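You operate a simulated robot arm through the tools that you are given. There is no shell and no other tool.

You run a simulated robot arm. Do the job below in one go: nothing can be reset, and whatever is moved stays where it is left.

Task
Stop the loader line, lock it off and try the start key.
Fine: stop key first, then main switch off; the yellow padlock hangs on the hasp; one press on start, and the line stays dead.

Only the result counts: the job must be done as asked and must still hold three seconds after the hand-in. Knocking over, shifting, dropping, spilling or breaking anything else fails it.

Robot
A 7-joint arm with a two-finger parallel gripper, fixed in place. Base frame: the origin is on the floor under the middle of its stand, x ahead of it, y to its left, z up. Readings come in m, degrees, newtons and seconds.
It reaches about 1.147 m from its shoulder. Its first joint turns from -166.0 to 166.0 degrees. Payload 3.43 kg.
The TCP is the grasp point between the finger pads, 0.03 m short of the fingertips. In the tool frame z runs along the fingers and y along their closing line. The gripper opens to 0.094 m. The fingers are 0.028 m wide and 0.01 m thick; the gripper's body (0.05 by 0.096 m) begins 0.055 m behind the TCP.
Orientation is that of the tool frame in the base frame, as [roll, pitch, yaw] about the fixed x, y, z axes, in that order (R = Rz(yaw) Ry(pitch) Rx(roll)). With the fingers straight down and closing along the base's y, the tool's x points along the base's -x, its y along +y and its z along -z.

Tools
- The arm moves only by the tool jog_arm. Its argument "steps" is a list of rows, each an object (a shift or turn left out is 0, a gripper value left out holds the last) with "delta_rot": the turn, a rotation vector about the tool's x, y, z in units of 180 degrees (1.0 is 180 degrees), a list of three; "offset": the shift along the tool's x, y, z in units of 100 mm (1.0 is 100 mm), a list of three; "jaw": the opening in per cent of the stroke, from 0 (shut) to 100 (fully open). In form: [{"delta_rot": [ax, ay, az], "offset": [dx, dy, dz], "jaw": jaw}, ...]. A call has 1 to 20 rows; each row is the pose to reach, as a shift and turn from the pose commanded when the call began, along the tool's axes at that moment. A call with a number of a shift or a turn outside -1 to 1 is refused whole. Each row takes 0.2 s and may step no farther than 0.05 m and 8.6 degrees from the row before; otherwise, or with a gripper value out of range, the whole call is refused. A pose out of reach is approached as far as the arm can. The call stops where the force on the tool passes 50 N (or 10 N more than at its start, if that is more) or the arm is blocked; 0.2 s more then pass. Each finger travels about 0.045 m/s and halts on what it meets, pressing with about 37 N; the grip force reading is that of the motor and also rises with nothing between the fingers. The clock runs only during rows and for 0.2 s after the last one: add rows that repeat a pose to give the fingers time. The reply holds the time, the measured pose of the TCP, the force on the tool along the base axes, the opening and the grip force, in the units named above and with some noise, with the torque about the TCP (base axes, N m) and any sound that the robot's microphone picked up, and new pictures: "views" is both (left out), scene, wrist or none.
- Cameras (640 x 400 px; columns grow to the right, rows downward): "scene" is fixed at [0.2202, -0.6505, 1.3775]; the picture's right is [0.46, -0.89, 0.00], its down [-0.63, -0.33, -0.70] and it looks along [0.62, 0.32, -0.71] (base axes); focal length 214 px, centre (320, 200). "wrist" rides on the gripper at [0.076, 0.014, -0.103] in the tool frame; the picture's right is [-0.18, 0.98, 0.00], its down [-0.75, -0.14, -0.64] and it looks along [-0.63, -0.12, 0.77] (tool axes); focal length 243 px, centre (320, 200). There is no depth. A picture from a camera that has moved, and an enlarged one, comes with that camera's place and axes in the base frame and with its lens.
- inspect(camera, box): a new picture of the part [left, top, right, bottom] of that camera's present view, enlarged. No time passes.
- sign_off(): hands the job in; it is judged then, once.

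Places have to be worked out from the pictures, the camera data and where the tool is seen. Open the gripper and draw the arm clear of the work before you hand the job in, unless the task says otherwise.

The tools are called after "Emit:" as name(argument=value, ...) on one line, values as JSON. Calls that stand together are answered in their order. jog_arm: Moves the arm, as the interface text tells. Its arguments: {"type":"object","properties":{"steps":{"type":"array","items":{"type":"object","properties":{"delta_rot":{"type":"array","items":{"type":"number"}},"offset":{"type":"array","items":{"type":"number"}},"jaw":{"type":"number"}}}},"views":{"type":"string","enum":["both","scene","wrist","none"]}},"required":["steps"]} The other tools are called the same way: inspect (camera, box) takes an enlarged picture of a part of a camera's view; sign_off () hands the job in.

At the start:

```text
time_s: 0.0
tool_pos: [0.3038, 0.38, 1.2456]
tcp_rot: [180.0, 0.0, 180.0]
force: [0.0, -1.0, 0.6]
wrist_torque: [0.01, 0.01, 0.0]
width: 0.0941
grip_force: 0.1
```

scene: 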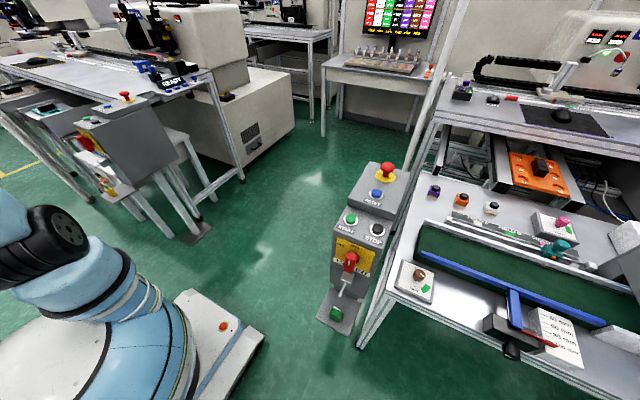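
wrist: 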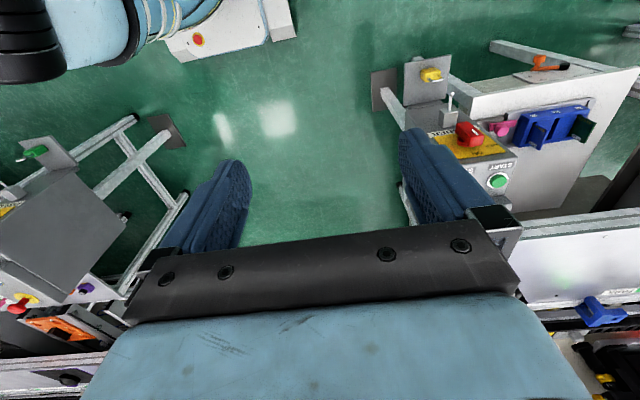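

I start by enlarging parts of both views to see which station is the loader line and where its keys, switch, hasp and padlock are.

Emit:
inspect(camera="scene", box=[300, 150, 420, 350])

Emit:
inspect(camera="scene", box=[20, 60, 220, 240])

Emit:
inspect(camera="wrist", box=[360, 30, 640, 230])

Emit:
inspect(camera="wrist", box=[0, 100, 200, 380])

Emit:
inspect(camera="scene", box=[340, 0, 640, 120])

```text
2.00 times, centred on (360, 250) of scene
camera zoom: at [0.2202, -0.6505, 1.3775], right [0.46, -0.89, 0.0], down [-0.63, -0.33, -0.7], along [0.62, 0.32, -0.71], focal length 429 px, centre (240, 100)
```

zoom: 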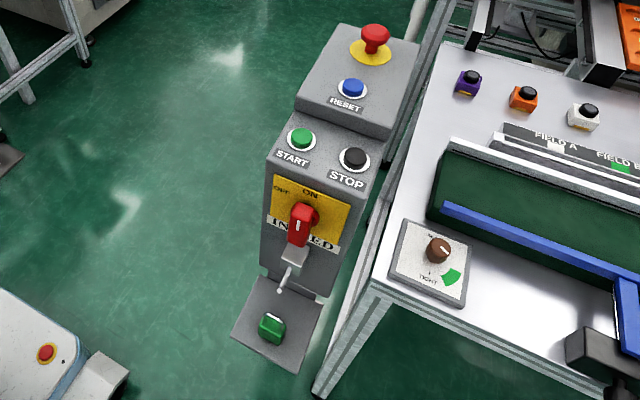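

```text
2.22 times, centred on (120, 150) of scene
camera zoom: at [0.2202, -0.6505, 1.3775], right [0.46, -0.89, 0.0], down [-0.63, -0.33, -0.7], along [0.62, 0.32, -0.71], focal length 477 px, centre (764, 311)
```

zoom: 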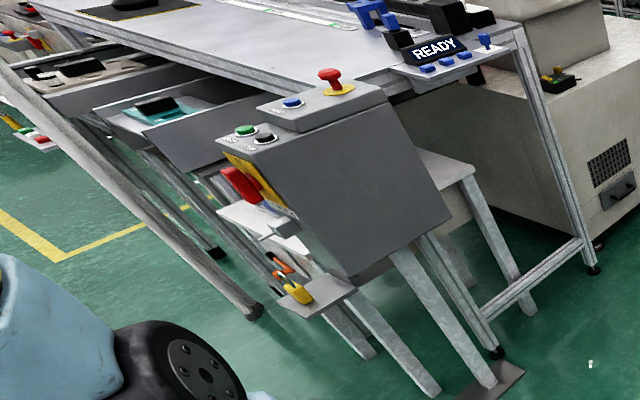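

```text
2.00 times, centred on (500, 130) of wrist
camera zoom: at [0.2261, 0.3947, 1.3491], right [0.18, 0.98, 0.0], down [0.75, -0.14, 0.64], along [0.63, -0.12, -0.77], focal length 485 px, centre (-40, 340)
```

zoom: 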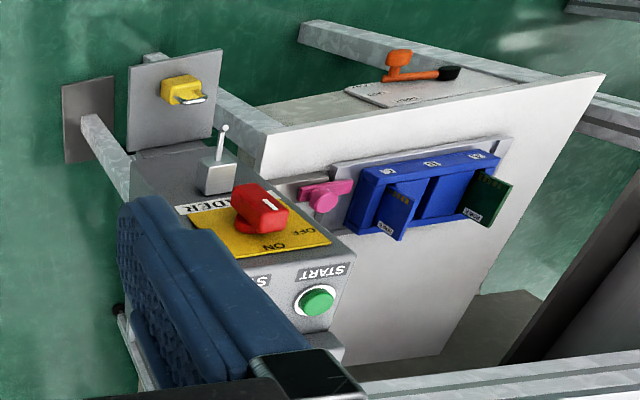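

```text
1.43 times, centred on (100, 240) of wrist
camera zoom: at [0.2261, 0.3947, 1.3491], right [0.18, 0.98, 0.0], down [0.75, -0.14, 0.64], along [0.63, -0.12, -0.77], focal length 347 px, centre (634, 143)
```

zoom: 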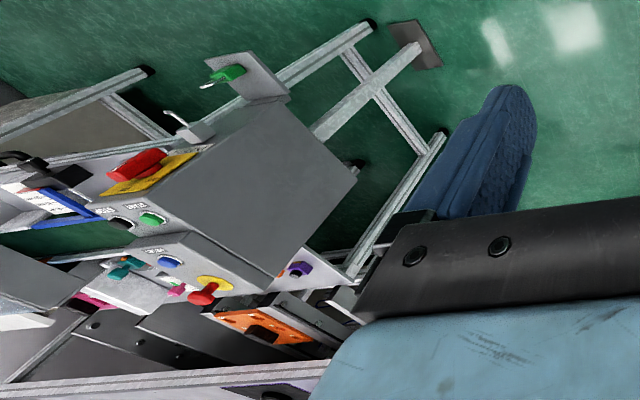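

```text
2.13 times, centred on (490, 60) of scene
camera zoom: at [0.2202, -0.6505, 1.3775], right [0.46, -0.89, 0.0], down [-0.63, -0.33, -0.7], along [0.62, 0.32, -0.71], focal length 458 px, centre (-43, 499)
```

zoom: 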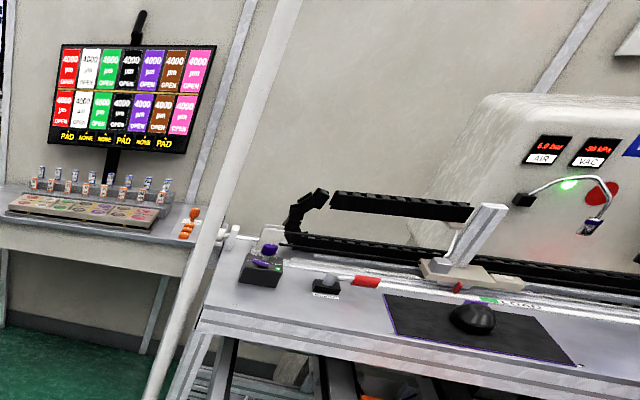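

The LOADER box is the left one, with the yellow padlock on its tray. By triangulation its START key is near (0.56, 0.69, 0.96) and STOP near (0.56, 0.61, 0.96). I'll tilt the gripper forward and shift left for a close look at the panel, keeping well clear of it.

Emit:
jog_arm(steps=[{"offset": [0.1, 0.2, 0], "delta_rot": [0, -0.04, 0]}, {"offset": [0.2, 0.4, 0], "delta_rot": [0, -0.08, 0]}, {"offset": [0.3, 0.6, 0], "delta_rot": [0, -0.12, 0]}, {"offset": [0.4, 0.8, 0], "delta_rot": [0, -0.16, 0]}, {"offset": [0.5, 1.0, 0], "delta_rot": [0, -0.2, 0]}], views="both")

```text
time_s: 1.2
tool_pos: [0.2531, 0.4809, 1.246]
tcp_rot: [180.0, 36.2, 179.9]
force: [-0.3, -0.1, 0.0]
wrist_torque: [0.0, 0.05, 0.0]
width: 0.0939
grip_force: 0.1
camera wrist: at [0.1305, 0.4949, 1.2851], right [0.15, 0.98, 0.11], down [0.23, -0.14, 0.96], along [0.96, -0.12, -0.25], focal length 243 px, centre (320, 200)
```

scene: 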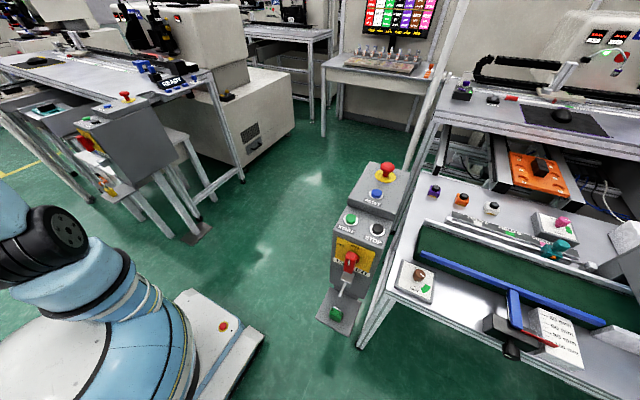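
wrist: 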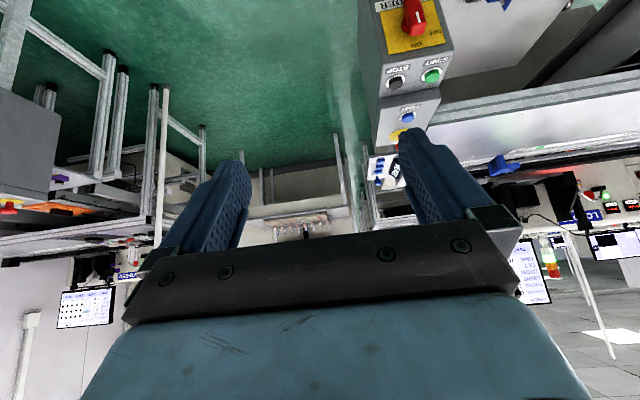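

The wrist camera now sees the loader panel near the top of its view. I'll lower the arm and move it left to bring the whole panel, hasp and tray into view.

Emit:
jog_arm(steps=[{"offset": [0.2, 0.2, 0.2]}, {"offset": [0.4, 0.4, 0.4]}, {"offset": [0.6, 0.5, 0.6]}, {"offset": [0.8, 0.6, 0.8]}, {"offset": [0.9, 0.7, 0.9]}], views="wrist")

```text
time_s: 2.4
tool_pos: [0.2319, 0.5512, 1.1199]
tcp_rot: [179.9, 36.0, 179.9]
force: [0.2, -0.7, 0.3]
wrist_torque: [0.05, 0.03, 0.0]
width: 0.0939
grip_force: 0.1
camera wrist: at [0.1096, 0.5657, 1.1584], right [0.15, 0.98, 0.11], down [0.23, -0.14, 0.96], along [0.96, -0.12, -0.25], focal length 243 px, centre (320, 200)
```

wrist: 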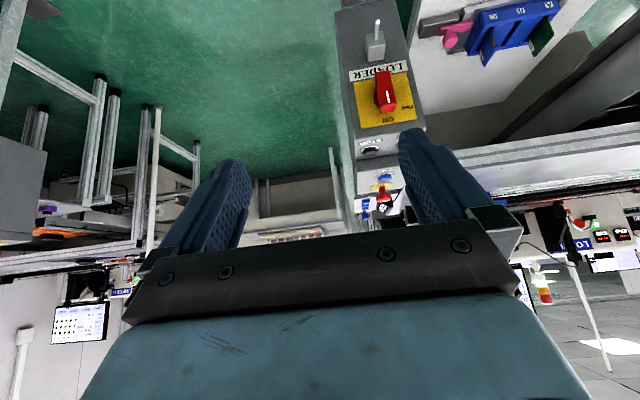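

The LOADER panel, main switch and hasp are now visible. I'll go lower and further left to centre the panel between the fingers.

Emit:
jog_arm(steps=[{"offset": [0.2, 0.2, 0.25]}, {"offset": [0.4, 0.4, 0.5]}, {"offset": [0.6, 0.6, 0.75]}, {"offset": [0.8, 0.8, 0.9]}, {"offset": [0.9, 0.9, 1.0]}], views="wrist")

```text
time_s: 3.6
tool_pos: [0.2189, 0.6414, 0.9876]
tcp_rot: [180.0, 36.0, 180.0]
force: [-0.1, -0.8, 0.7]
wrist_torque: [0.02, 0.04, 0.02]
width: 0.0942
grip_force: 0.1
camera wrist: at [0.0961, 0.6562, 1.0254], right [0.15, 0.98, 0.11], down [0.23, -0.14, 0.96], along [0.96, -0.12, -0.25], focal length 243 px, centre (320, 200)
```

wrist: 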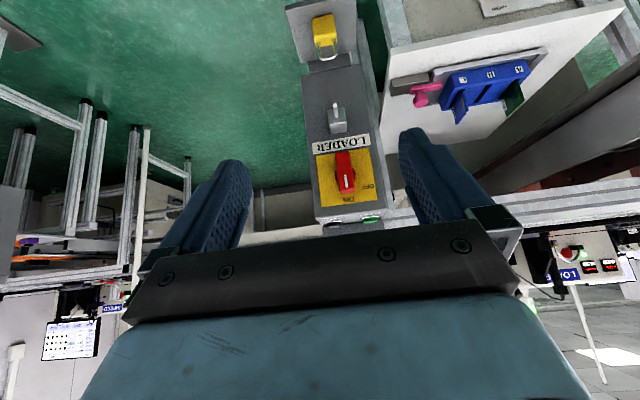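

Emit:
inspect(camera="wrist", box=[270, 0, 430, 100])

Emit:
inspect(camera="wrist", box=[270, 90, 430, 240])

```text
4.00 times, centred on (350, 50) of wrist
camera zoom: at [0.0961, 0.6562, 1.0254], right [0.15, 0.98, 0.11], down [0.23, -0.14, 0.96], along [0.96, -0.12, -0.25], focal length 970 px, centre (200, 800)
```

zoom: 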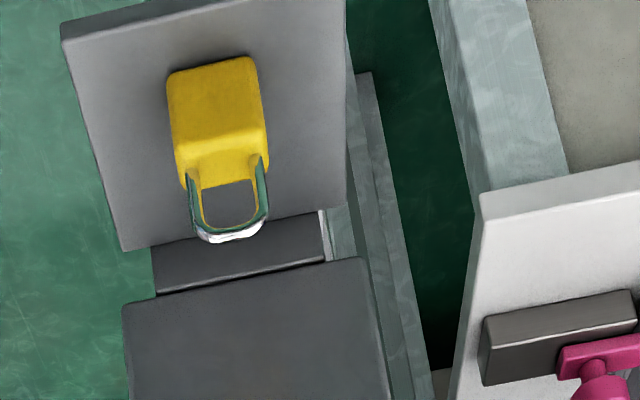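

```text
2.67 times, centred on (350, 165) of wrist
camera zoom: at [0.0961, 0.6562, 1.0254], right [0.15, 0.98, 0.11], down [0.23, -0.14, 0.96], along [0.96, -0.12, -0.25], focal length 647 px, centre (240, 293)
```

zoom: 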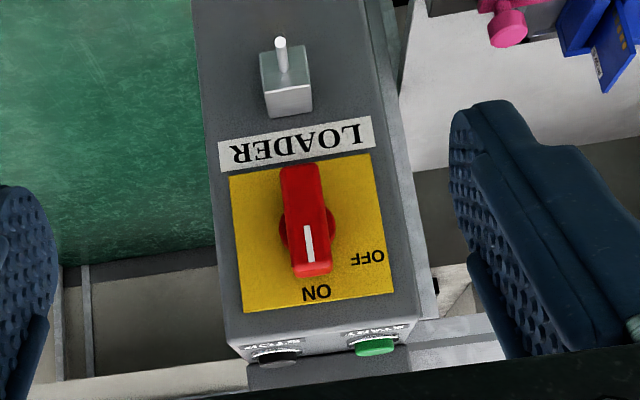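

The box is axis-aligned: its front face is near x=0.518 and spans y 0.59–0.72. The estimates are:
- Switch handle: (0.49, 0.654, 0.88).
- Hasp peg: points toward the robot from (0.488, 0.654) to (0.445, 0.654), at z≈0.778.
- Padlock: (0.436, 0.654, 0.634) on the tray.
- STOP: (0.556, 0.615, 0.955).
- START: (0.56, 0.686, 0.955).

Next I rise, turn the tool back to vertical and close the fingers for pressing STOP.

Emit:
jog_arm(steps=[{"offset": [-0.25, -0.05, -0.1], "delta_rot": [0, 0.04, 0], "jaw": 0}, {"offset": [-0.5, -0.1, -0.2], "delta_rot": [0, 0.08, 0], "jaw": 0}, {"offset": [-0.7, -0.15, -0.3], "delta_rot": [0, 0.12, 0], "jaw": 0}, {"offset": [-0.9, -0.2, -0.4], "delta_rot": [0, 0.16, 0], "jaw": 0}, {"offset": [-1.0, -0.26, -0.52], "delta_rot": [0, 0.2, 0], "jaw": 0}, {"offset": [-1.0, -0.26, -0.52], "delta_rot": [0, 0.2, 0], "jaw": 0}], views="wrist")

```text
time_s: 5.0
tool_pos: [0.2698, 0.6144, 1.0867]
tcp_rot: [180.0, -0.2, 179.9]
force: [-0.2, -0.2, 0.4]
wrist_torque: [0.01, 0.0, 0.03]
width: 0.0001
grip_force: 25.5
camera wrist: at [0.1926, 0.6296, 1.1896], right [0.18, 0.98, 0.0], down [0.75, -0.14, 0.64], along [0.63, -0.12, -0.77], focal length 243 px, centre (320, 200)
```

wrist: 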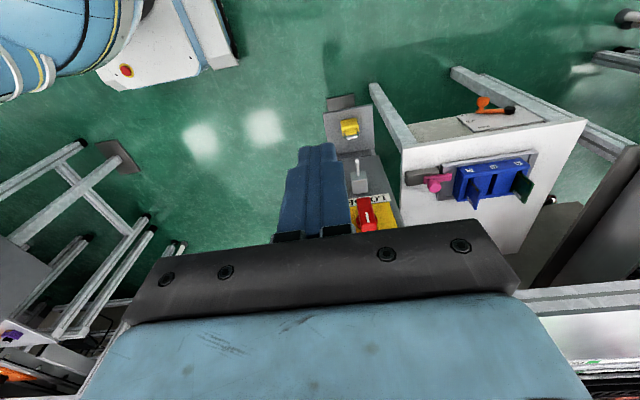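

The fingers are shut and vertical. I'll move forward toward STOP in two legs, staying above the deck.

Emit:
jog_arm(steps=[{"offset": [-0.4, 0, 0]}, {"offset": [-0.8, 0, 0]}, {"offset": [-1.0, 0, 0]}], views="none")

Emit:
jog_arm(steps=[{"offset": [-0.4, 0, 0]}, {"offset": [-0.8, 0, 0]}, {"offset": [-1.0, 0, 0]}], views="both")

```text
time_s: 5.8
tool_pos: [0.37, 0.6119, 1.0868]
tcp_rot: [-180.0, -0.1, 179.9]
force: [-0.1, -1.0, 0.4]
wrist_torque: [0.02, -0.01, 0.0]
width: 0.0
grip_force: 33.0
```

```text
time_s: 6.6
tool_pos: [0.4712, 0.6126, 1.0861]
tcp_rot: [179.9, -0.1, 180.0]
force: [0.4, 0.6, 0.1]
wrist_torque: [0.0, -0.03, -0.04]
width: 0.0001
grip_force: 33.1
camera wrist: at [0.3936, 0.6283, 1.1894], right [0.18, 0.98, 0.0], down [0.75, -0.14, 0.64], along [0.63, -0.12, -0.77], focal length 243 px, centre (320, 200)
```

scene: 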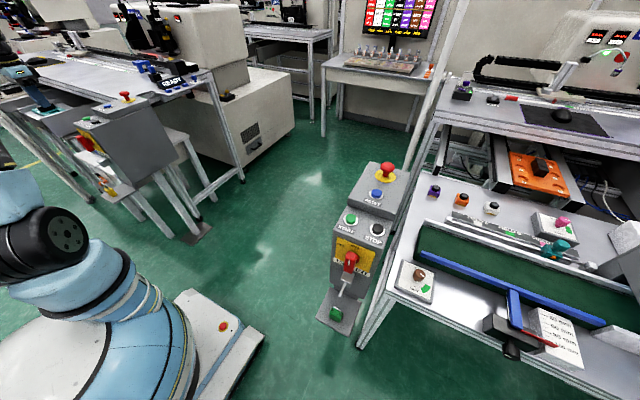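
wrist: 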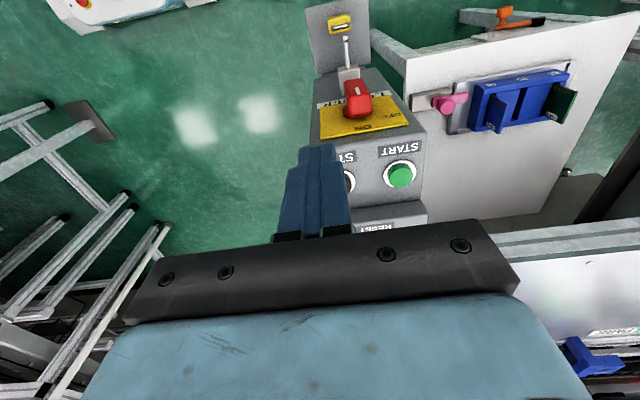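

Emit:
inspect(camera="wrist", box=[270, 60, 450, 240])

```text
2.22 times, centred on (360, 150) of wrist
camera zoom: at [0.3936, 0.6283, 1.1894], right [0.18, 0.98, 0.0], down [0.75, -0.14, 0.64], along [0.63, -0.12, -0.77], focal length 539 px, centre (231, 311)
```

zoom: 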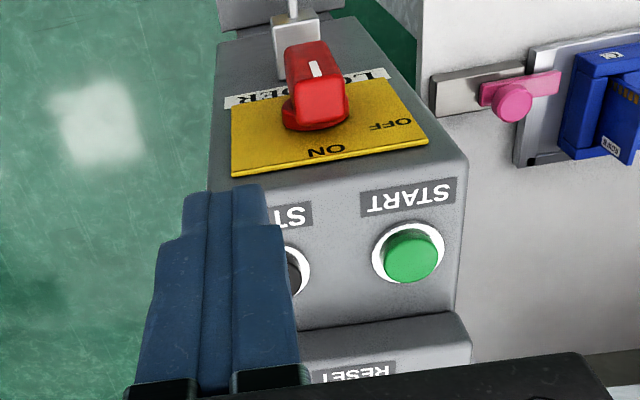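

STOP's ring is partly behind the fingers. From the visible edge I put STOP at (0.560, 0.619) and START at (0.563, 0.690), with cap tops near z≈0.957. I'll move directly over STOP and lower partway, with the fingertips still above the cap.

Emit:
jog_arm(steps=[{"offset": [-0.4, 0.05, 0]}, {"offset": [-0.8, 0.06, 0]}, {"offset": [-0.89, 0.06, 0.3]}, {"offset": [-0.89, 0.06, 0.6]}], views="both")

```text
time_s: 7.6
tool_pos: [0.5592, 0.6181, 1.0297]
tcp_rot: [-179.9, -0.1, 180.0]
force: [-0.3, 0.1, 0.1]
wrist_torque: [-0.02, 0.01, 0.01]
width: 0.0
grip_force: 33.2
camera wrist: at [0.483, 0.6332, 1.1321], right [0.18, 0.98, 0.0], down [0.75, -0.14, 0.64], along [0.63, -0.12, -0.77], focal length 243 px, centre (320, 200)
```

scene: 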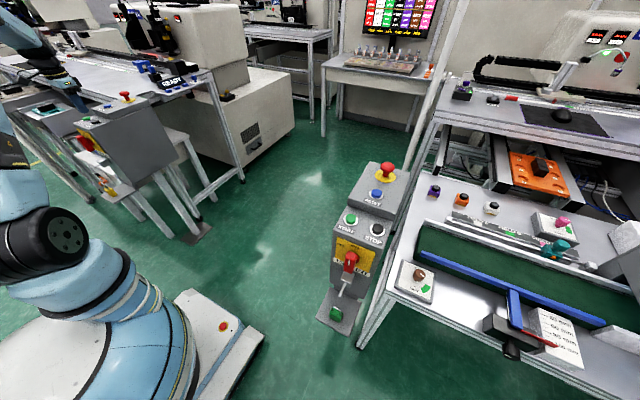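
wrist: 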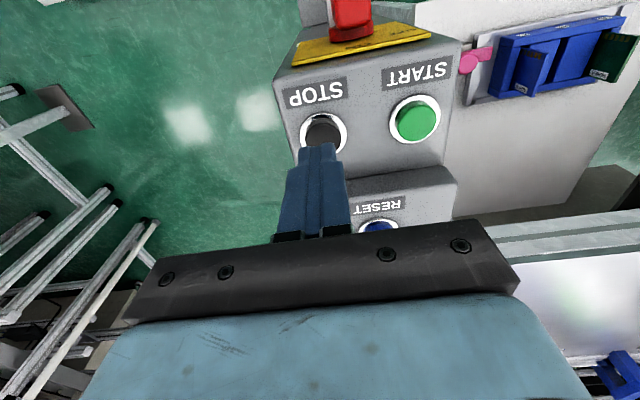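

The fingertips line up on STOP (about 4 mm short in x). I'll correct that and descend to just above the cap.

Emit:
jog_arm(steps=[{"offset": [-0.04, 0.01, 0.15]}, {"offset": [-0.04, 0.01, 0.3]}, {"offset": [-0.04, 0.01, 0.36]}], views="both")

Emit:
inspect(camera="scene", box=[40, 60, 180, 160])

```text
time_s: 8.4
tool_pos: [0.5607, 0.6218, 0.9939]
tcp_rot: [-180.0, 0.0, -180.0]
force: [0.5, -0.6, -0.2]
wrist_torque: [0.05, 0.01, -0.01]
width: 0.0
grip_force: 32.8
camera wrist: at [0.4853, 0.6358, 1.0952], right [0.18, 0.98, 0.0], down [0.75, -0.14, 0.64], along [0.63, -0.12, -0.77], focal length 243 px, centre (320, 200)
```

scene: 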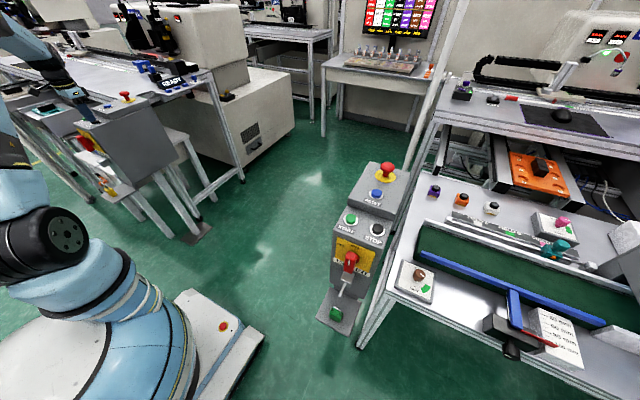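
wrist: 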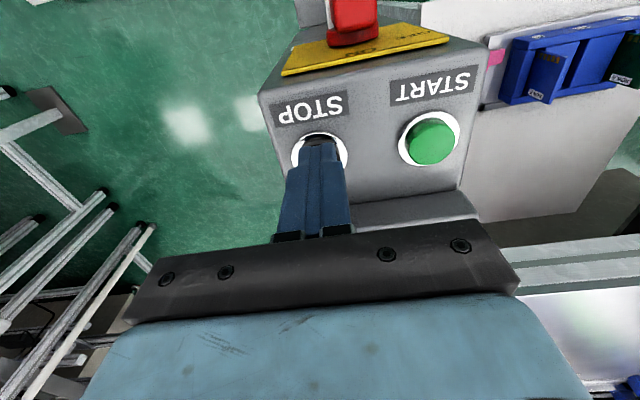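

```text
4.00 times, centred on (110, 110) of scene
camera zoom: at [0.2202, -0.6505, 1.3775], right [0.46, -0.89, 0.0], down [-0.63, -0.33, -0.7], along [0.62, 0.32, -0.71], focal length 858 px, centre (1160, 560)
```

zoom: 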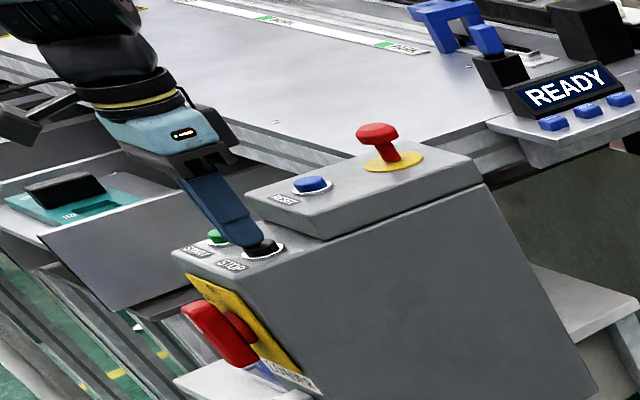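

The scene close-up shows the fingertips right over the black STOP cap. I'll press down in 2 mm steps and watch the force and sound.

Emit:
jog_arm(steps=[{"offset": [0, 0, 0.03]}, {"offset": [0, 0, 0.05]}, {"offset": [0, 0, 0.07]}, {"offset": [0, 0, 0.09]}], views="wrist")

```text
time_s: 9.4
tool_pos: [0.562, 0.6209, 0.9846]
tcp_rot: [179.9, 0.0, -179.9]
force: [-2.9, -1.4, 13.4]
wrist_torque: [-0.06, 0.03, 0.01]
width: 0.0
grip_force: 33.3
heard: click
camera wrist: at [0.4852, 0.6357, 1.0871], right [0.18, 0.98, 0.0], down [0.75, -0.14, 0.64], along [0.63, -0.12, -0.77], focal length 243 px, centre (320, 200)
```

wrist: 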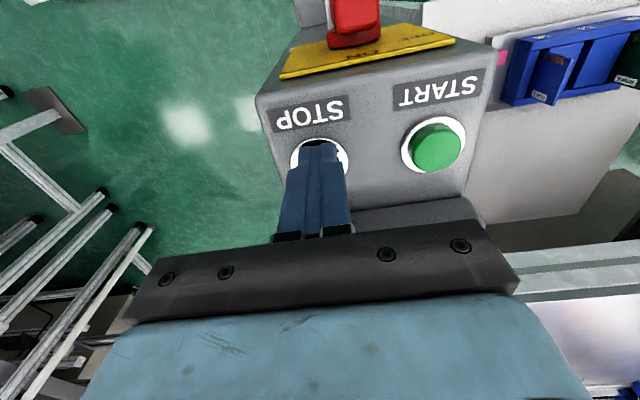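

A click at 13 N means STOP has been pressed. I'll lift straight off and check for any sign of the line's state.

Emit:
jog_arm(steps=[{"offset": [0, 0, -0.2]}, {"offset": [0, 0, -0.6]}, {"offset": [0, 0, -1.0]}], views="both")

Emit:
inspect(camera="scene", box=[40, 40, 240, 160])

```text
time_s: 10.2
tool_pos: [0.5601, 0.6222, 1.0831]
tcp_rot: [179.9, -0.2, 179.9]
force: [-0.7, 0.6, 0.2]
wrist_torque: [-0.01, 0.01, 0.02]
width: 0.0
grip_force: 32.7
camera wrist: at [0.4842, 0.6377, 1.1855], right [0.18, 0.98, 0.0], down [0.75, -0.14, 0.64], along [0.63, -0.12, -0.77], focal length 243 px, centre (320, 200)
```

scene: 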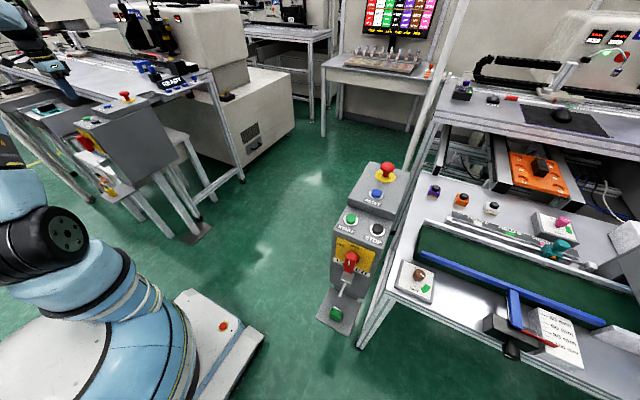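
wrist: 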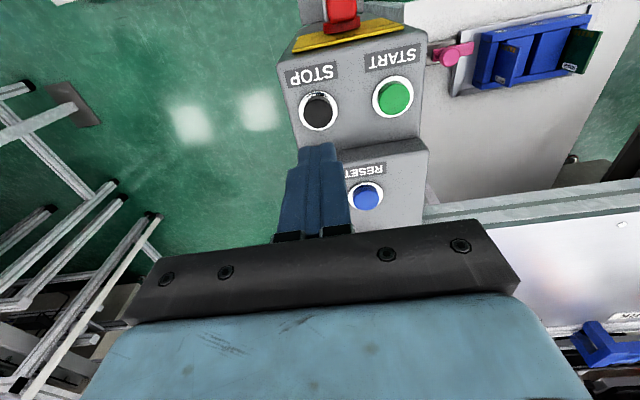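

```text
3.20 times, centred on (140, 100) of scene
camera zoom: at [0.2202, -0.6505, 1.3775], right [0.46, -0.89, 0.0], down [-0.63, -0.33, -0.7], along [0.62, 0.32, -0.71], focal length 686 px, centre (896, 520)
```

zoom: 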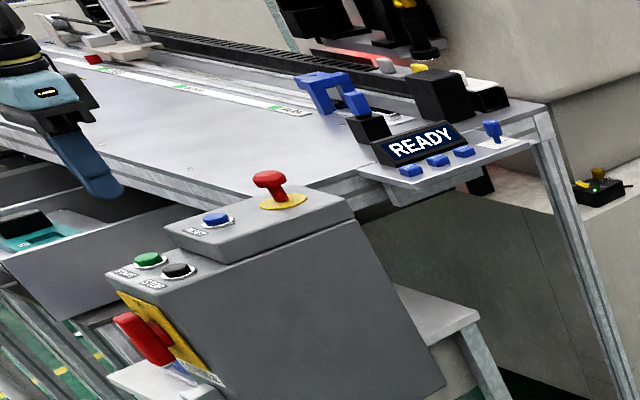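

STOP springs back to its normal height. Now for the main switch: I retract toward the robot, then tilt the tool to face the panel horizontally.

Emit:
jog_arm(steps=[{"offset": [0.4, 0, 0], "jaw": 0}, {"offset": [0.8, 0, 0], "jaw": 0}, {"offset": [1.0, 0, 0], "jaw": 0}], views="none")

Emit:
jog_arm(steps=[{"offset": [0.3, 0.1, 0], "delta_rot": [0, -0.045, 0], "jaw": 60}, {"offset": [0.6, 0.2, 0], "delta_rot": [0, -0.09, 0], "jaw": 60}, {"offset": [0.8, 0.3, 0], "delta_rot": [0, -0.135, 0], "jaw": 60}, {"offset": [1.0, 0.34, 0], "delta_rot": [0, -0.18, 0], "jaw": 60}, {"offset": [1.0, 0.34, 0], "delta_rot": [0, -0.225, 0], "jaw": 60}, {"offset": [1.0, 0.34, 0], "delta_rot": [0, -0.25, 0], "jaw": 60}], views="wrist")

```text
time_s: 11.0
tool_pos: [0.4619, 0.6201, 1.0831]
tcp_rot: [-180.0, -0.1, 179.9]
force: [0.5, 0.0, 0.8]
wrist_torque: [-0.03, 0.03, -0.02]
width: 0.0
grip_force: 33.0
```

```text
time_s: 12.4
tool_pos: [0.3633, 0.6555, 1.0823]
tcp_rot: [179.9, 45.1, 179.9]
force: [0.5, 0.1, 0.6]
wrist_torque: [0.01, 0.03, -0.02]
width: 0.0564
grip_force: 0.0
camera wrist: at [0.2361, 0.67, 1.1017], right [0.13, 0.98, 0.13], down [0.08, -0.14, 0.99], along [0.99, -0.12, -0.09], focal length 243 px, centre (320, 200)
```

wrist: 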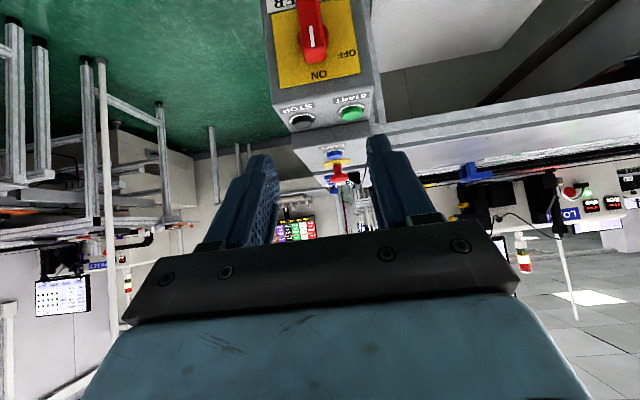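

I'm centred in y. I continue down to handle height and finish tilting to horizontal while backing off slightly.

Emit:
jog_arm(steps=[{"offset": [0.25, 0, 0.15], "delta_rot": [0, -0.045, 0]}, {"offset": [0.5, 0, 0.3], "delta_rot": [0, -0.09, 0]}, {"offset": [0.7, 0, 0.5], "delta_rot": [0, -0.135, 0]}, {"offset": [0.9, 0, 0.65], "delta_rot": [0, -0.18, 0]}, {"offset": [0.99, 0, 0.7], "delta_rot": [0, -0.22, 0]}, {"offset": [0.99, 0, 0.7], "delta_rot": [0, -0.25, 0]}], views="wrist")

```text
time_s: 13.8
tool_pos: [0.3416, 0.6546, 0.9632]
tcp_rot: [18.5, 89.9, 18.4]
force: [0.8, 0.1, 0.0]
wrist_torque: [0.01, -0.03, 0.0]
width: 0.0562
grip_force: 0.0
camera wrist: at [0.2398, 0.6694, 0.8874], right [0.0, 0.98, 0.18], down [-0.64, -0.14, 0.75], along [0.77, -0.12, 0.63], focal length 243 px, centre (320, 200)
```

wrist: 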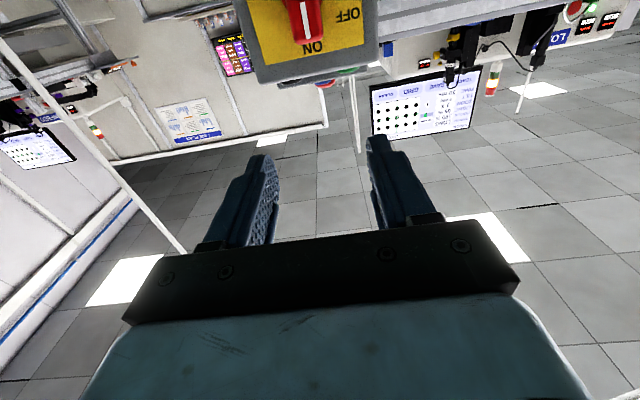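

The tool is horizontal and facing the panel. I lower it to the handle's height, about z=0.88.

Emit:
jog_arm(steps=[{"offset": [0.4, 0, 0]}, {"offset": [0.8, 0, 0]}, {"offset": [0.83, 0, 0]}], views="both")

Emit:
inspect(camera="wrist", box=[220, 40, 420, 180])

Emit:
inspect(camera="scene", box=[40, 80, 180, 200])

```text
time_s: 14.6
tool_pos: [0.3417, 0.6556, 0.8779]
tcp_rot: [129.8, 90.0, 129.8]
force: [-0.2, -0.2, -1.4]
wrist_torque: [0.0, 0.0, -0.03]
width: 0.0562
grip_force: 0.1
camera wrist: at [0.2383, 0.6704, 0.8026], right [0.0, 0.98, 0.18], down [-0.64, -0.14, 0.75], along [0.77, -0.12, 0.63], focal length 243 px, centre (320, 200)
```

scene: 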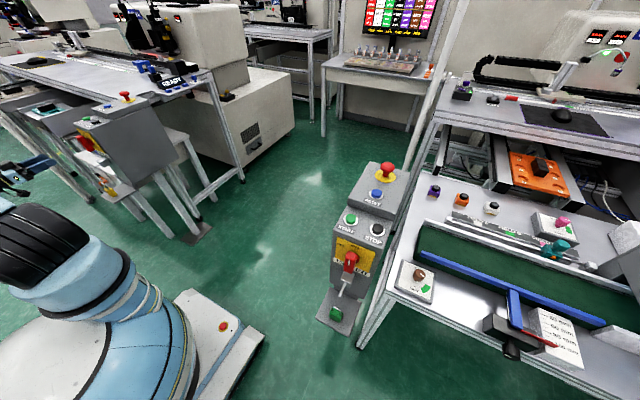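
wrist: 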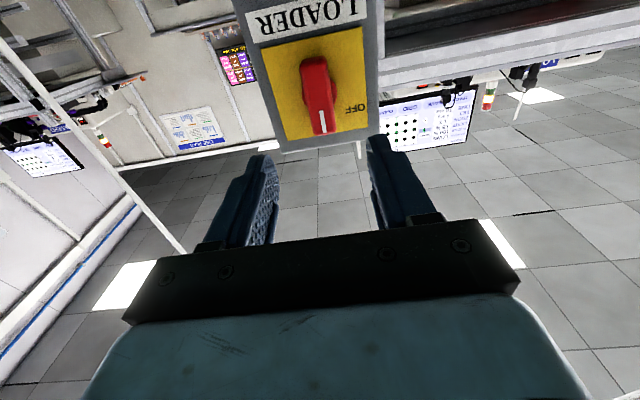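

```text
2.86 times, centred on (320, 110) of wrist
camera zoom: at [0.2383, 0.6704, 0.8026], right [0.0, 0.98, 0.18], down [-0.64, -0.14, 0.75], along [0.77, -0.12, 0.63], focal length 693 px, centre (320, 457)
```

zoom: 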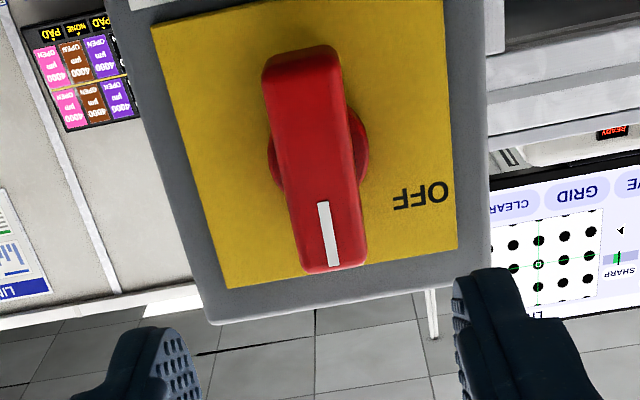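

```text
3.33 times, centred on (110, 140) of scene
camera zoom: at [0.2202, -0.6505, 1.3775], right [0.46, -0.89, 0.0], down [-0.63, -0.33, -0.7], along [0.62, 0.32, -0.71], focal length 715 px, centre (1020, 400)
```

zoom: 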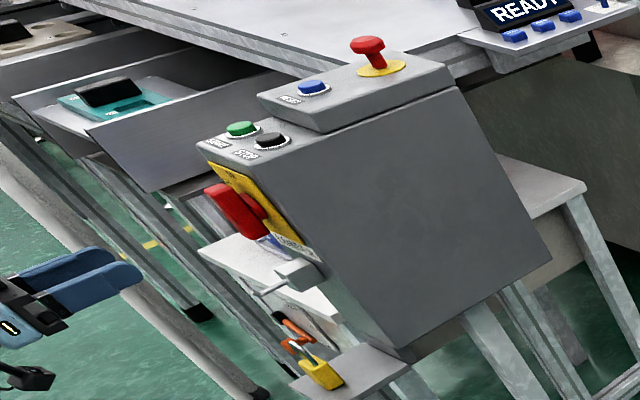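

The handle spans z≈0.847–0.911 with its pivot at (y 0.6545, z 0.879) and its front face at x≈0.477. OFF is on the +y side, so the turn is counter-clockwise seen from the front. The padlock stands upright on the tray with its shackle up. Next I approach the handle.

Emit:
jog_arm(steps=[{"offset": [-0.01, -0.01, 0.4]}, {"offset": [-0.01, -0.01, 0.8]}, {"offset": [-0.01, -0.01, 0.95]}], views="both")

Emit:
inspect(camera="scene", box=[40, 80, 180, 200])

```text
time_s: 15.4
tool_pos: [0.4375, 0.6545, 0.8794]
tcp_rot: [179.4, 89.9, 179.4]
force: [1.0, 0.0, -0.4]
wrist_torque: [0.01, 0.01, 0.02]
width: 0.0564
grip_force: 0.0
camera wrist: at [0.3335, 0.6688, 0.8035], right [0.0, 0.98, 0.18], down [-0.64, -0.14, 0.75], along [0.77, -0.12, 0.63], focal length 243 px, centre (320, 200)
```

scene: 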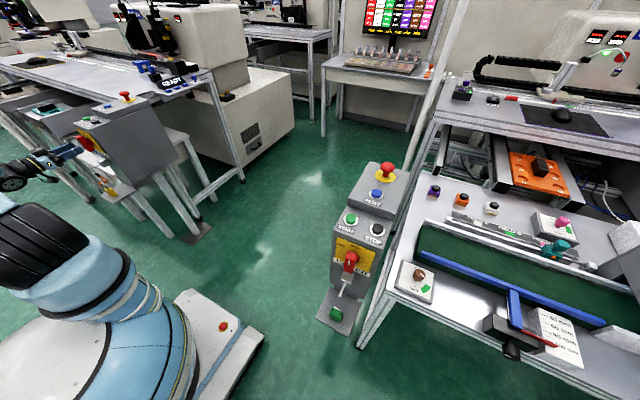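
wrist: 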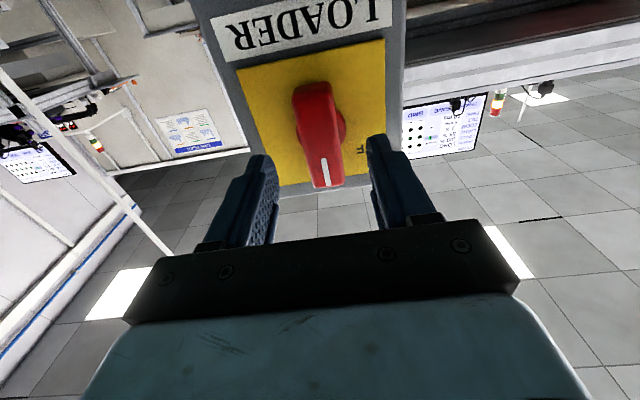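

```text
3.33 times, centred on (110, 140) of scene
camera zoom: at [0.2202, -0.6505, 1.3775], right [0.46, -0.89, 0.0], down [-0.63, -0.33, -0.7], along [0.62, 0.32, -0.71], focal length 715 px, centre (1020, 400)
```

zoom: 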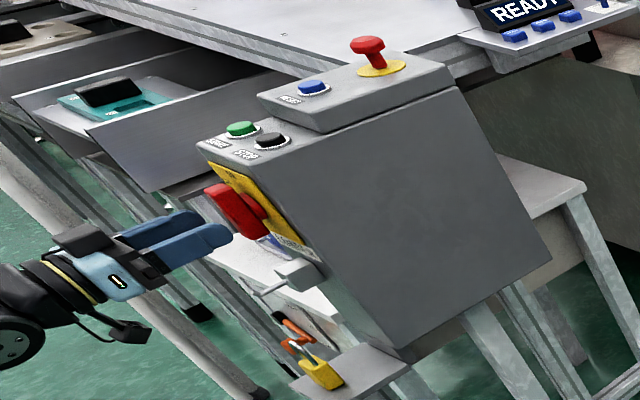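

The fingers straddle the handle line with good clearance on both sides. I advance the last 29 mm so the tips overlap the lever by about 20 mm.

Emit:
jog_arm(steps=[{"offset": [0, 0, 0.15]}, {"offset": [0, 0, 0.29]}], views="both")

Emit:
inspect(camera="wrist", box=[230, 40, 430, 220])

Emit:
inspect(camera="scene", box=[60, 100, 160, 200])

```text
time_s: 16.0
tool_pos: [0.467, 0.6546, 0.8822]
tcp_rot: [176.4, 90.0, 176.3]
force: [-0.2, -0.1, -0.1]
wrist_torque: [-0.01, 0.01, 0.02]
width: 0.0565
grip_force: 0.0
camera wrist: at [0.3629, 0.6696, 0.8056], right [0.0, 0.98, 0.18], down [-0.64, -0.14, 0.75], along [0.77, -0.12, 0.63], focal length 243 px, centre (320, 200)
```

scene: 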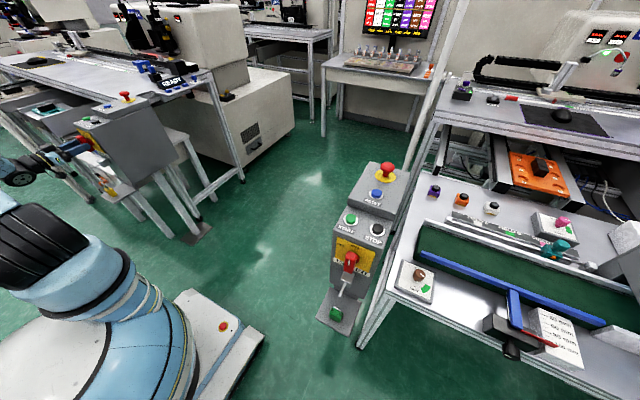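
wrist: 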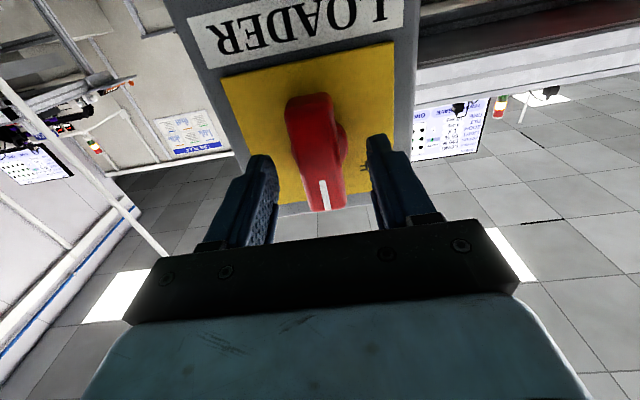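

```text
2.22 times, centred on (330, 130) of wrist
camera zoom: at [0.3629, 0.6696, 0.8056], right [0.0, 0.98, 0.18], down [-0.64, -0.14, 0.75], along [0.77, -0.12, 0.63], focal length 539 px, centre (298, 356)
```

zoom: 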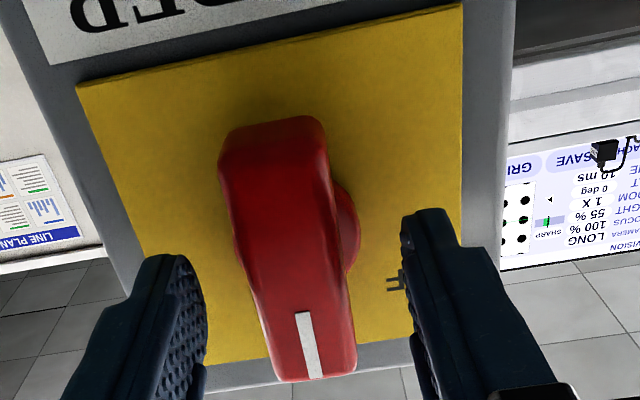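

```text
4.00 times, centred on (110, 150) of scene
camera zoom: at [0.2202, -0.6505, 1.3775], right [0.46, -0.89, 0.0], down [-0.63, -0.33, -0.7], along [0.62, 0.32, -0.71], focal length 858 px, centre (1160, 400)
```

zoom: 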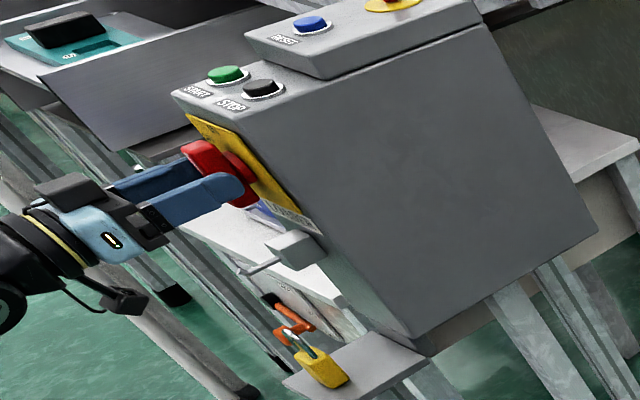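

The fingers straddle the lever, clear of the disc behind it. I close on it.

Emit:
jog_arm(steps=[{"jaw": 0}, {"jaw": 0}, {"jaw": 0}, {"jaw": 0}], views="wrist")

```text
time_s: 17.0
tool_pos: [0.4657, 0.6549, 0.8811]
tcp_rot: [24.5, 90.0, 24.7]
force: [0.2, -1.6, -0.6]
wrist_torque: [0.01, -0.04, -0.07]
width: 0.0258
grip_force: 44.9
camera wrist: at [0.3629, 0.6695, 0.8055], right [0.0, 0.98, 0.18], down [-0.64, -0.14, 0.75], along [0.77, -0.12, 0.63], focal length 243 px, centre (320, 200)
```

wrist: 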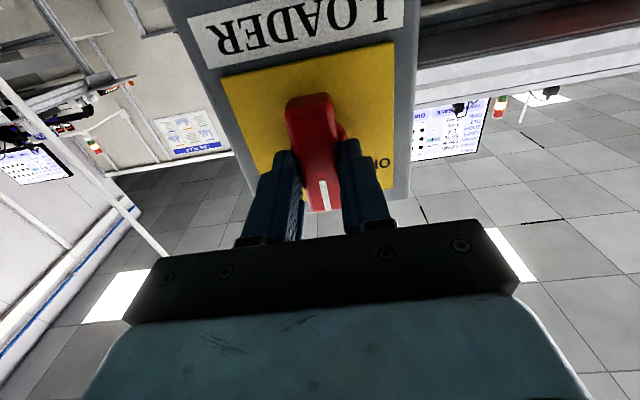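

The lever is gripped with a width of 0.0258. I turn the tool about its axis, counter-clockwise seen from the front, beginning with about 21° and checking the torque.

Emit:
jog_arm(steps=[{"delta_rot": [0, 0, -0.03], "jaw": 0}, {"delta_rot": [0, 0, -0.06], "jaw": 0}, {"delta_rot": [0, 0, -0.09], "jaw": 0}, {"delta_rot": [0, 0, -0.12], "jaw": 0}], views="wrist")

```text
time_s: 18.0
tool_pos: [0.4655, 0.6544, 0.8821]
tcp_rot: [-90.0, 68.4, -89.9]
force: [14.6, 15.8, 6.3]
wrist_torque: [0.05, 0.81, 0.01]
width: 0.0261
grip_force: 45.3
camera wrist: at [0.3629, 0.6407, 0.8055], right [0.0, 0.98, -0.19], down [-0.64, 0.15, 0.75], along [0.77, 0.12, 0.63], focal length 243 px, centre (320, 200)
```

wrist: 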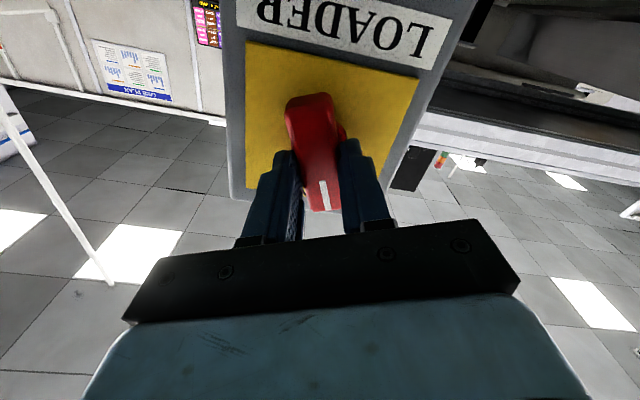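

The lever is following the tool with little torque about its axis. About 15 N of side force suggests a slightly off-centre pivot. I nudge about 1 mm in the relieving direction while turning further to about 43°.

Emit:
jog_arm(steps=[{"offset": [-0.006, 0.007, 0.007], "delta_rot": [0, 0, 0], "jaw": 0}, {"offset": [-0.006, 0.009, 0.007], "delta_rot": [0, 0, -0.03], "jaw": 0}, {"offset": [-0.006, 0.011, 0.007], "delta_rot": [0, 0, -0.06], "jaw": 0}, {"offset": [-0.006, 0.013, 0.007], "delta_rot": [0, 0, -0.09], "jaw": 0}, {"offset": [-0.006, 0.015, 0.007], "delta_rot": [0, 0, -0.12], "jaw": 0}], views="wrist")

```text
time_s: 19.2
tool_pos: [0.4655, 0.6557, 0.8809]
tcp_rot: [-90.0, 46.7, -90.2]
force: [1.9, -2.1, 3.0]
wrist_torque: [0.01, -1.0, 0.79]
width: 0.0259
grip_force: 45.1
camera wrist: at [0.3628, 0.6143, 0.8161], right [0.0, 0.84, -0.54], down [-0.64, 0.41, 0.65], along [0.77, 0.35, 0.54], focal length 243 px, centre (320, 200)
```

wrist: 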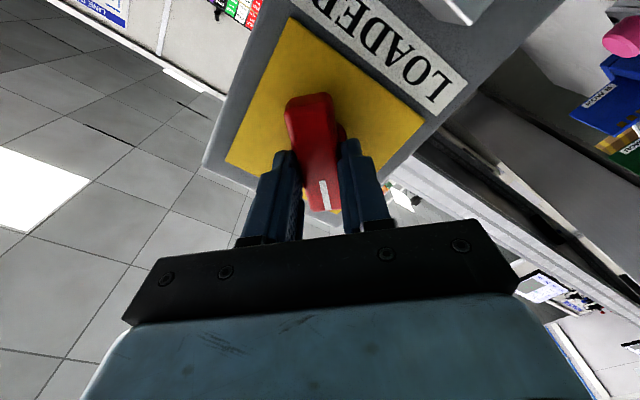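

The handle has turned about 43° with low force and no click yet. I'll continue in small steps.

Emit:
jog_arm(steps=[{"offset": [0, 0.001, 0], "delta_rot": [0, 0, -0.03], "jaw": 0}, {"offset": [0, 0.002, 0], "delta_rot": [0, 0, -0.06], "jaw": 0}], views="wrist")

```text
time_s: 19.8
tool_pos: [0.4664, 0.6553, 0.8811]
tcp_rot: [-90.1, 35.9, -90.1]
force: [-4.3, -12.4, 0.7]
wrist_torque: [-0.01, -0.76, 0.28]
width: 0.0257
grip_force: 45.1
camera wrist: at [0.3627, 0.603, 0.825], right [0.0, 0.73, -0.69], down [-0.64, 0.53, 0.56], along [0.77, 0.44, 0.46], focal length 243 px, centre (320, 200)
```

wrist: 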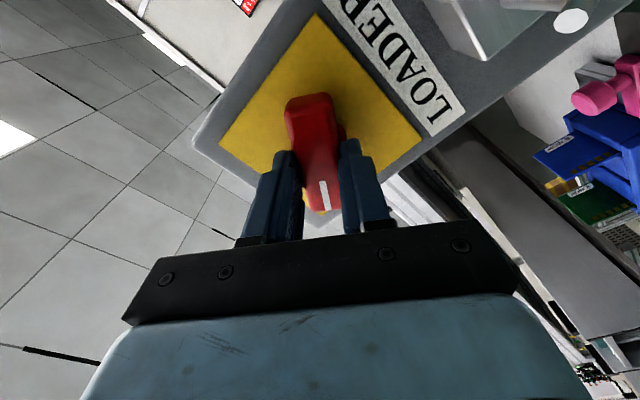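

The lever turns freely at about 54° with no stop yet, so travel is probably 90°. I relieve the side force slightly and keep turning.

Emit:
jog_arm(steps=[{"offset": [0.005, -0.004, 0], "delta_rot": [0, 0, -0.02], "jaw": 0}, {"offset": [0.005, -0.004, 0], "delta_rot": [0, 0, -0.05], "jaw": 0}, {"offset": [0.005, -0.004, 0], "delta_rot": [0, 0, -0.08], "jaw": 0}, {"offset": [0.005, -0.004, 0], "delta_rot": [0, 0, -0.11], "jaw": 0}], views="wrist")

```text
time_s: 20.8
tool_pos: [0.4671, 0.657, 0.8804]
tcp_rot: [-90.0, 16.1, -89.9]
force: [4.9, 10.9, -5.3]
wrist_torque: [0.04, 0.55, -0.34]
width: 0.0261
grip_force: 45.1
camera wrist: at [0.3629, 0.5871, 0.846], right [0.0, 0.45, -0.89], down [-0.64, 0.68, 0.34], along [0.77, 0.57, 0.29], focal length 243 px, centre (320, 200)
```

wrist: 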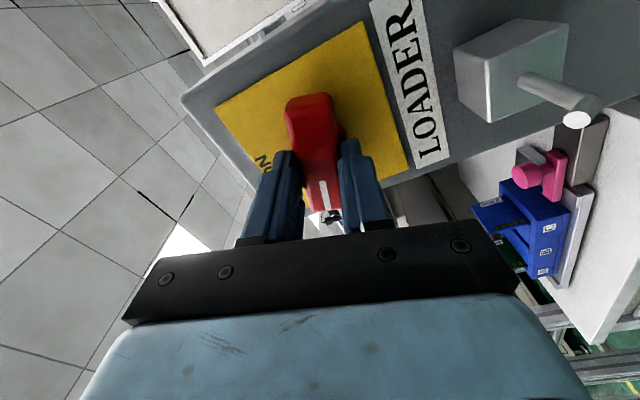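

The handle is at about 74° and still moving freely. I continue toward 90° and watch for a stop or click.

Emit:
jog_arm(steps=[{"offset": [0, 0, 0], "delta_rot": [0, 0, -0.02], "jaw": 0}, {"offset": [0, 0, 0], "delta_rot": [0, 0, -0.04], "jaw": 0}, {"offset": [0, 0, 0], "delta_rot": [0, 0, -0.06], "jaw": 0}, {"offset": [0, 0, 0], "delta_rot": [0, 0, -0.075], "jaw": 0}], views="wrist")

```text
time_s: 21.8
tool_pos: [0.4657, 0.6569, 0.8804]
tcp_rot: [-90.0, 2.7, -90.0]
force: [7.7, 18.8, -16.1]
wrist_torque: [0.0, 0.29, -0.8]
width: 0.0257
grip_force: 45.3
camera wrist: at [0.3628, 0.581, 0.8629], right [0.0, 0.23, -0.97], down [-0.64, 0.75, 0.18], along [0.77, 0.63, 0.15], focal length 243 px, centre (320, 200)
```

wrist: 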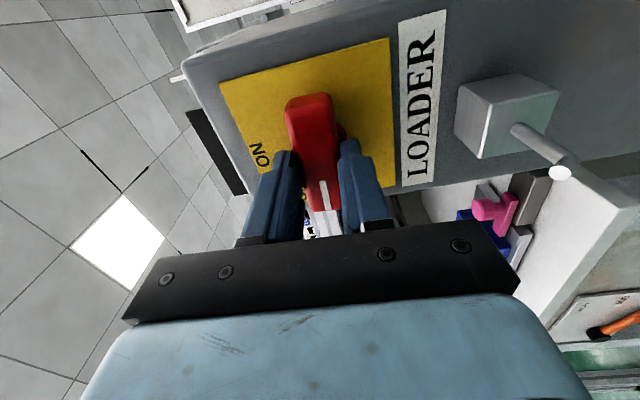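

The handle is at about 87° and still free. I relieve the side force and go a little past 90° to find the stop.

Emit:
jog_arm(steps=[{"offset": [-0.008, 0.006, 0], "delta_rot": [0, 0, 0], "jaw": 0}, {"offset": [-0.008, 0.006, 0], "delta_rot": [0, 0, -0.015], "jaw": 0}, {"offset": [-0.008, 0.006, 0], "delta_rot": [0, 0, -0.015], "jaw": 0}], views="wrist")

```text
time_s: 22.6
tool_pos: [0.4658, 0.6562, 0.8805]
tcp_rot: [-90.1, -0.1, -89.9]
force: [-0.8, 2.4, -13.2]
wrist_torque: [0.12, 0.09, 1.19]
width: 0.0259
grip_force: 44.2
camera wrist: at [0.3628, 0.5803, 0.8663], right [0.0, 0.18, -0.98], down [-0.64, 0.75, 0.14], along [0.77, 0.63, 0.12], focal length 243 px, centre (320, 200)
```

wrist: 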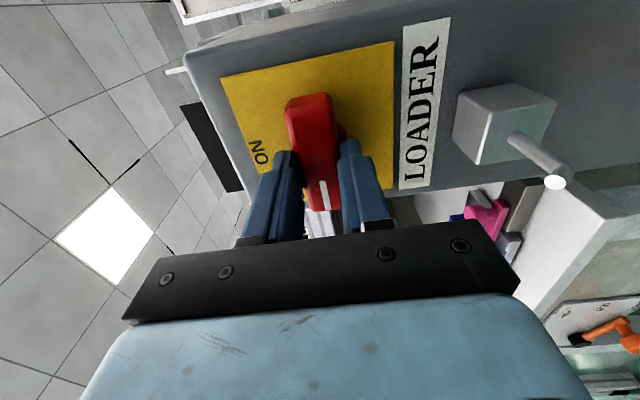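

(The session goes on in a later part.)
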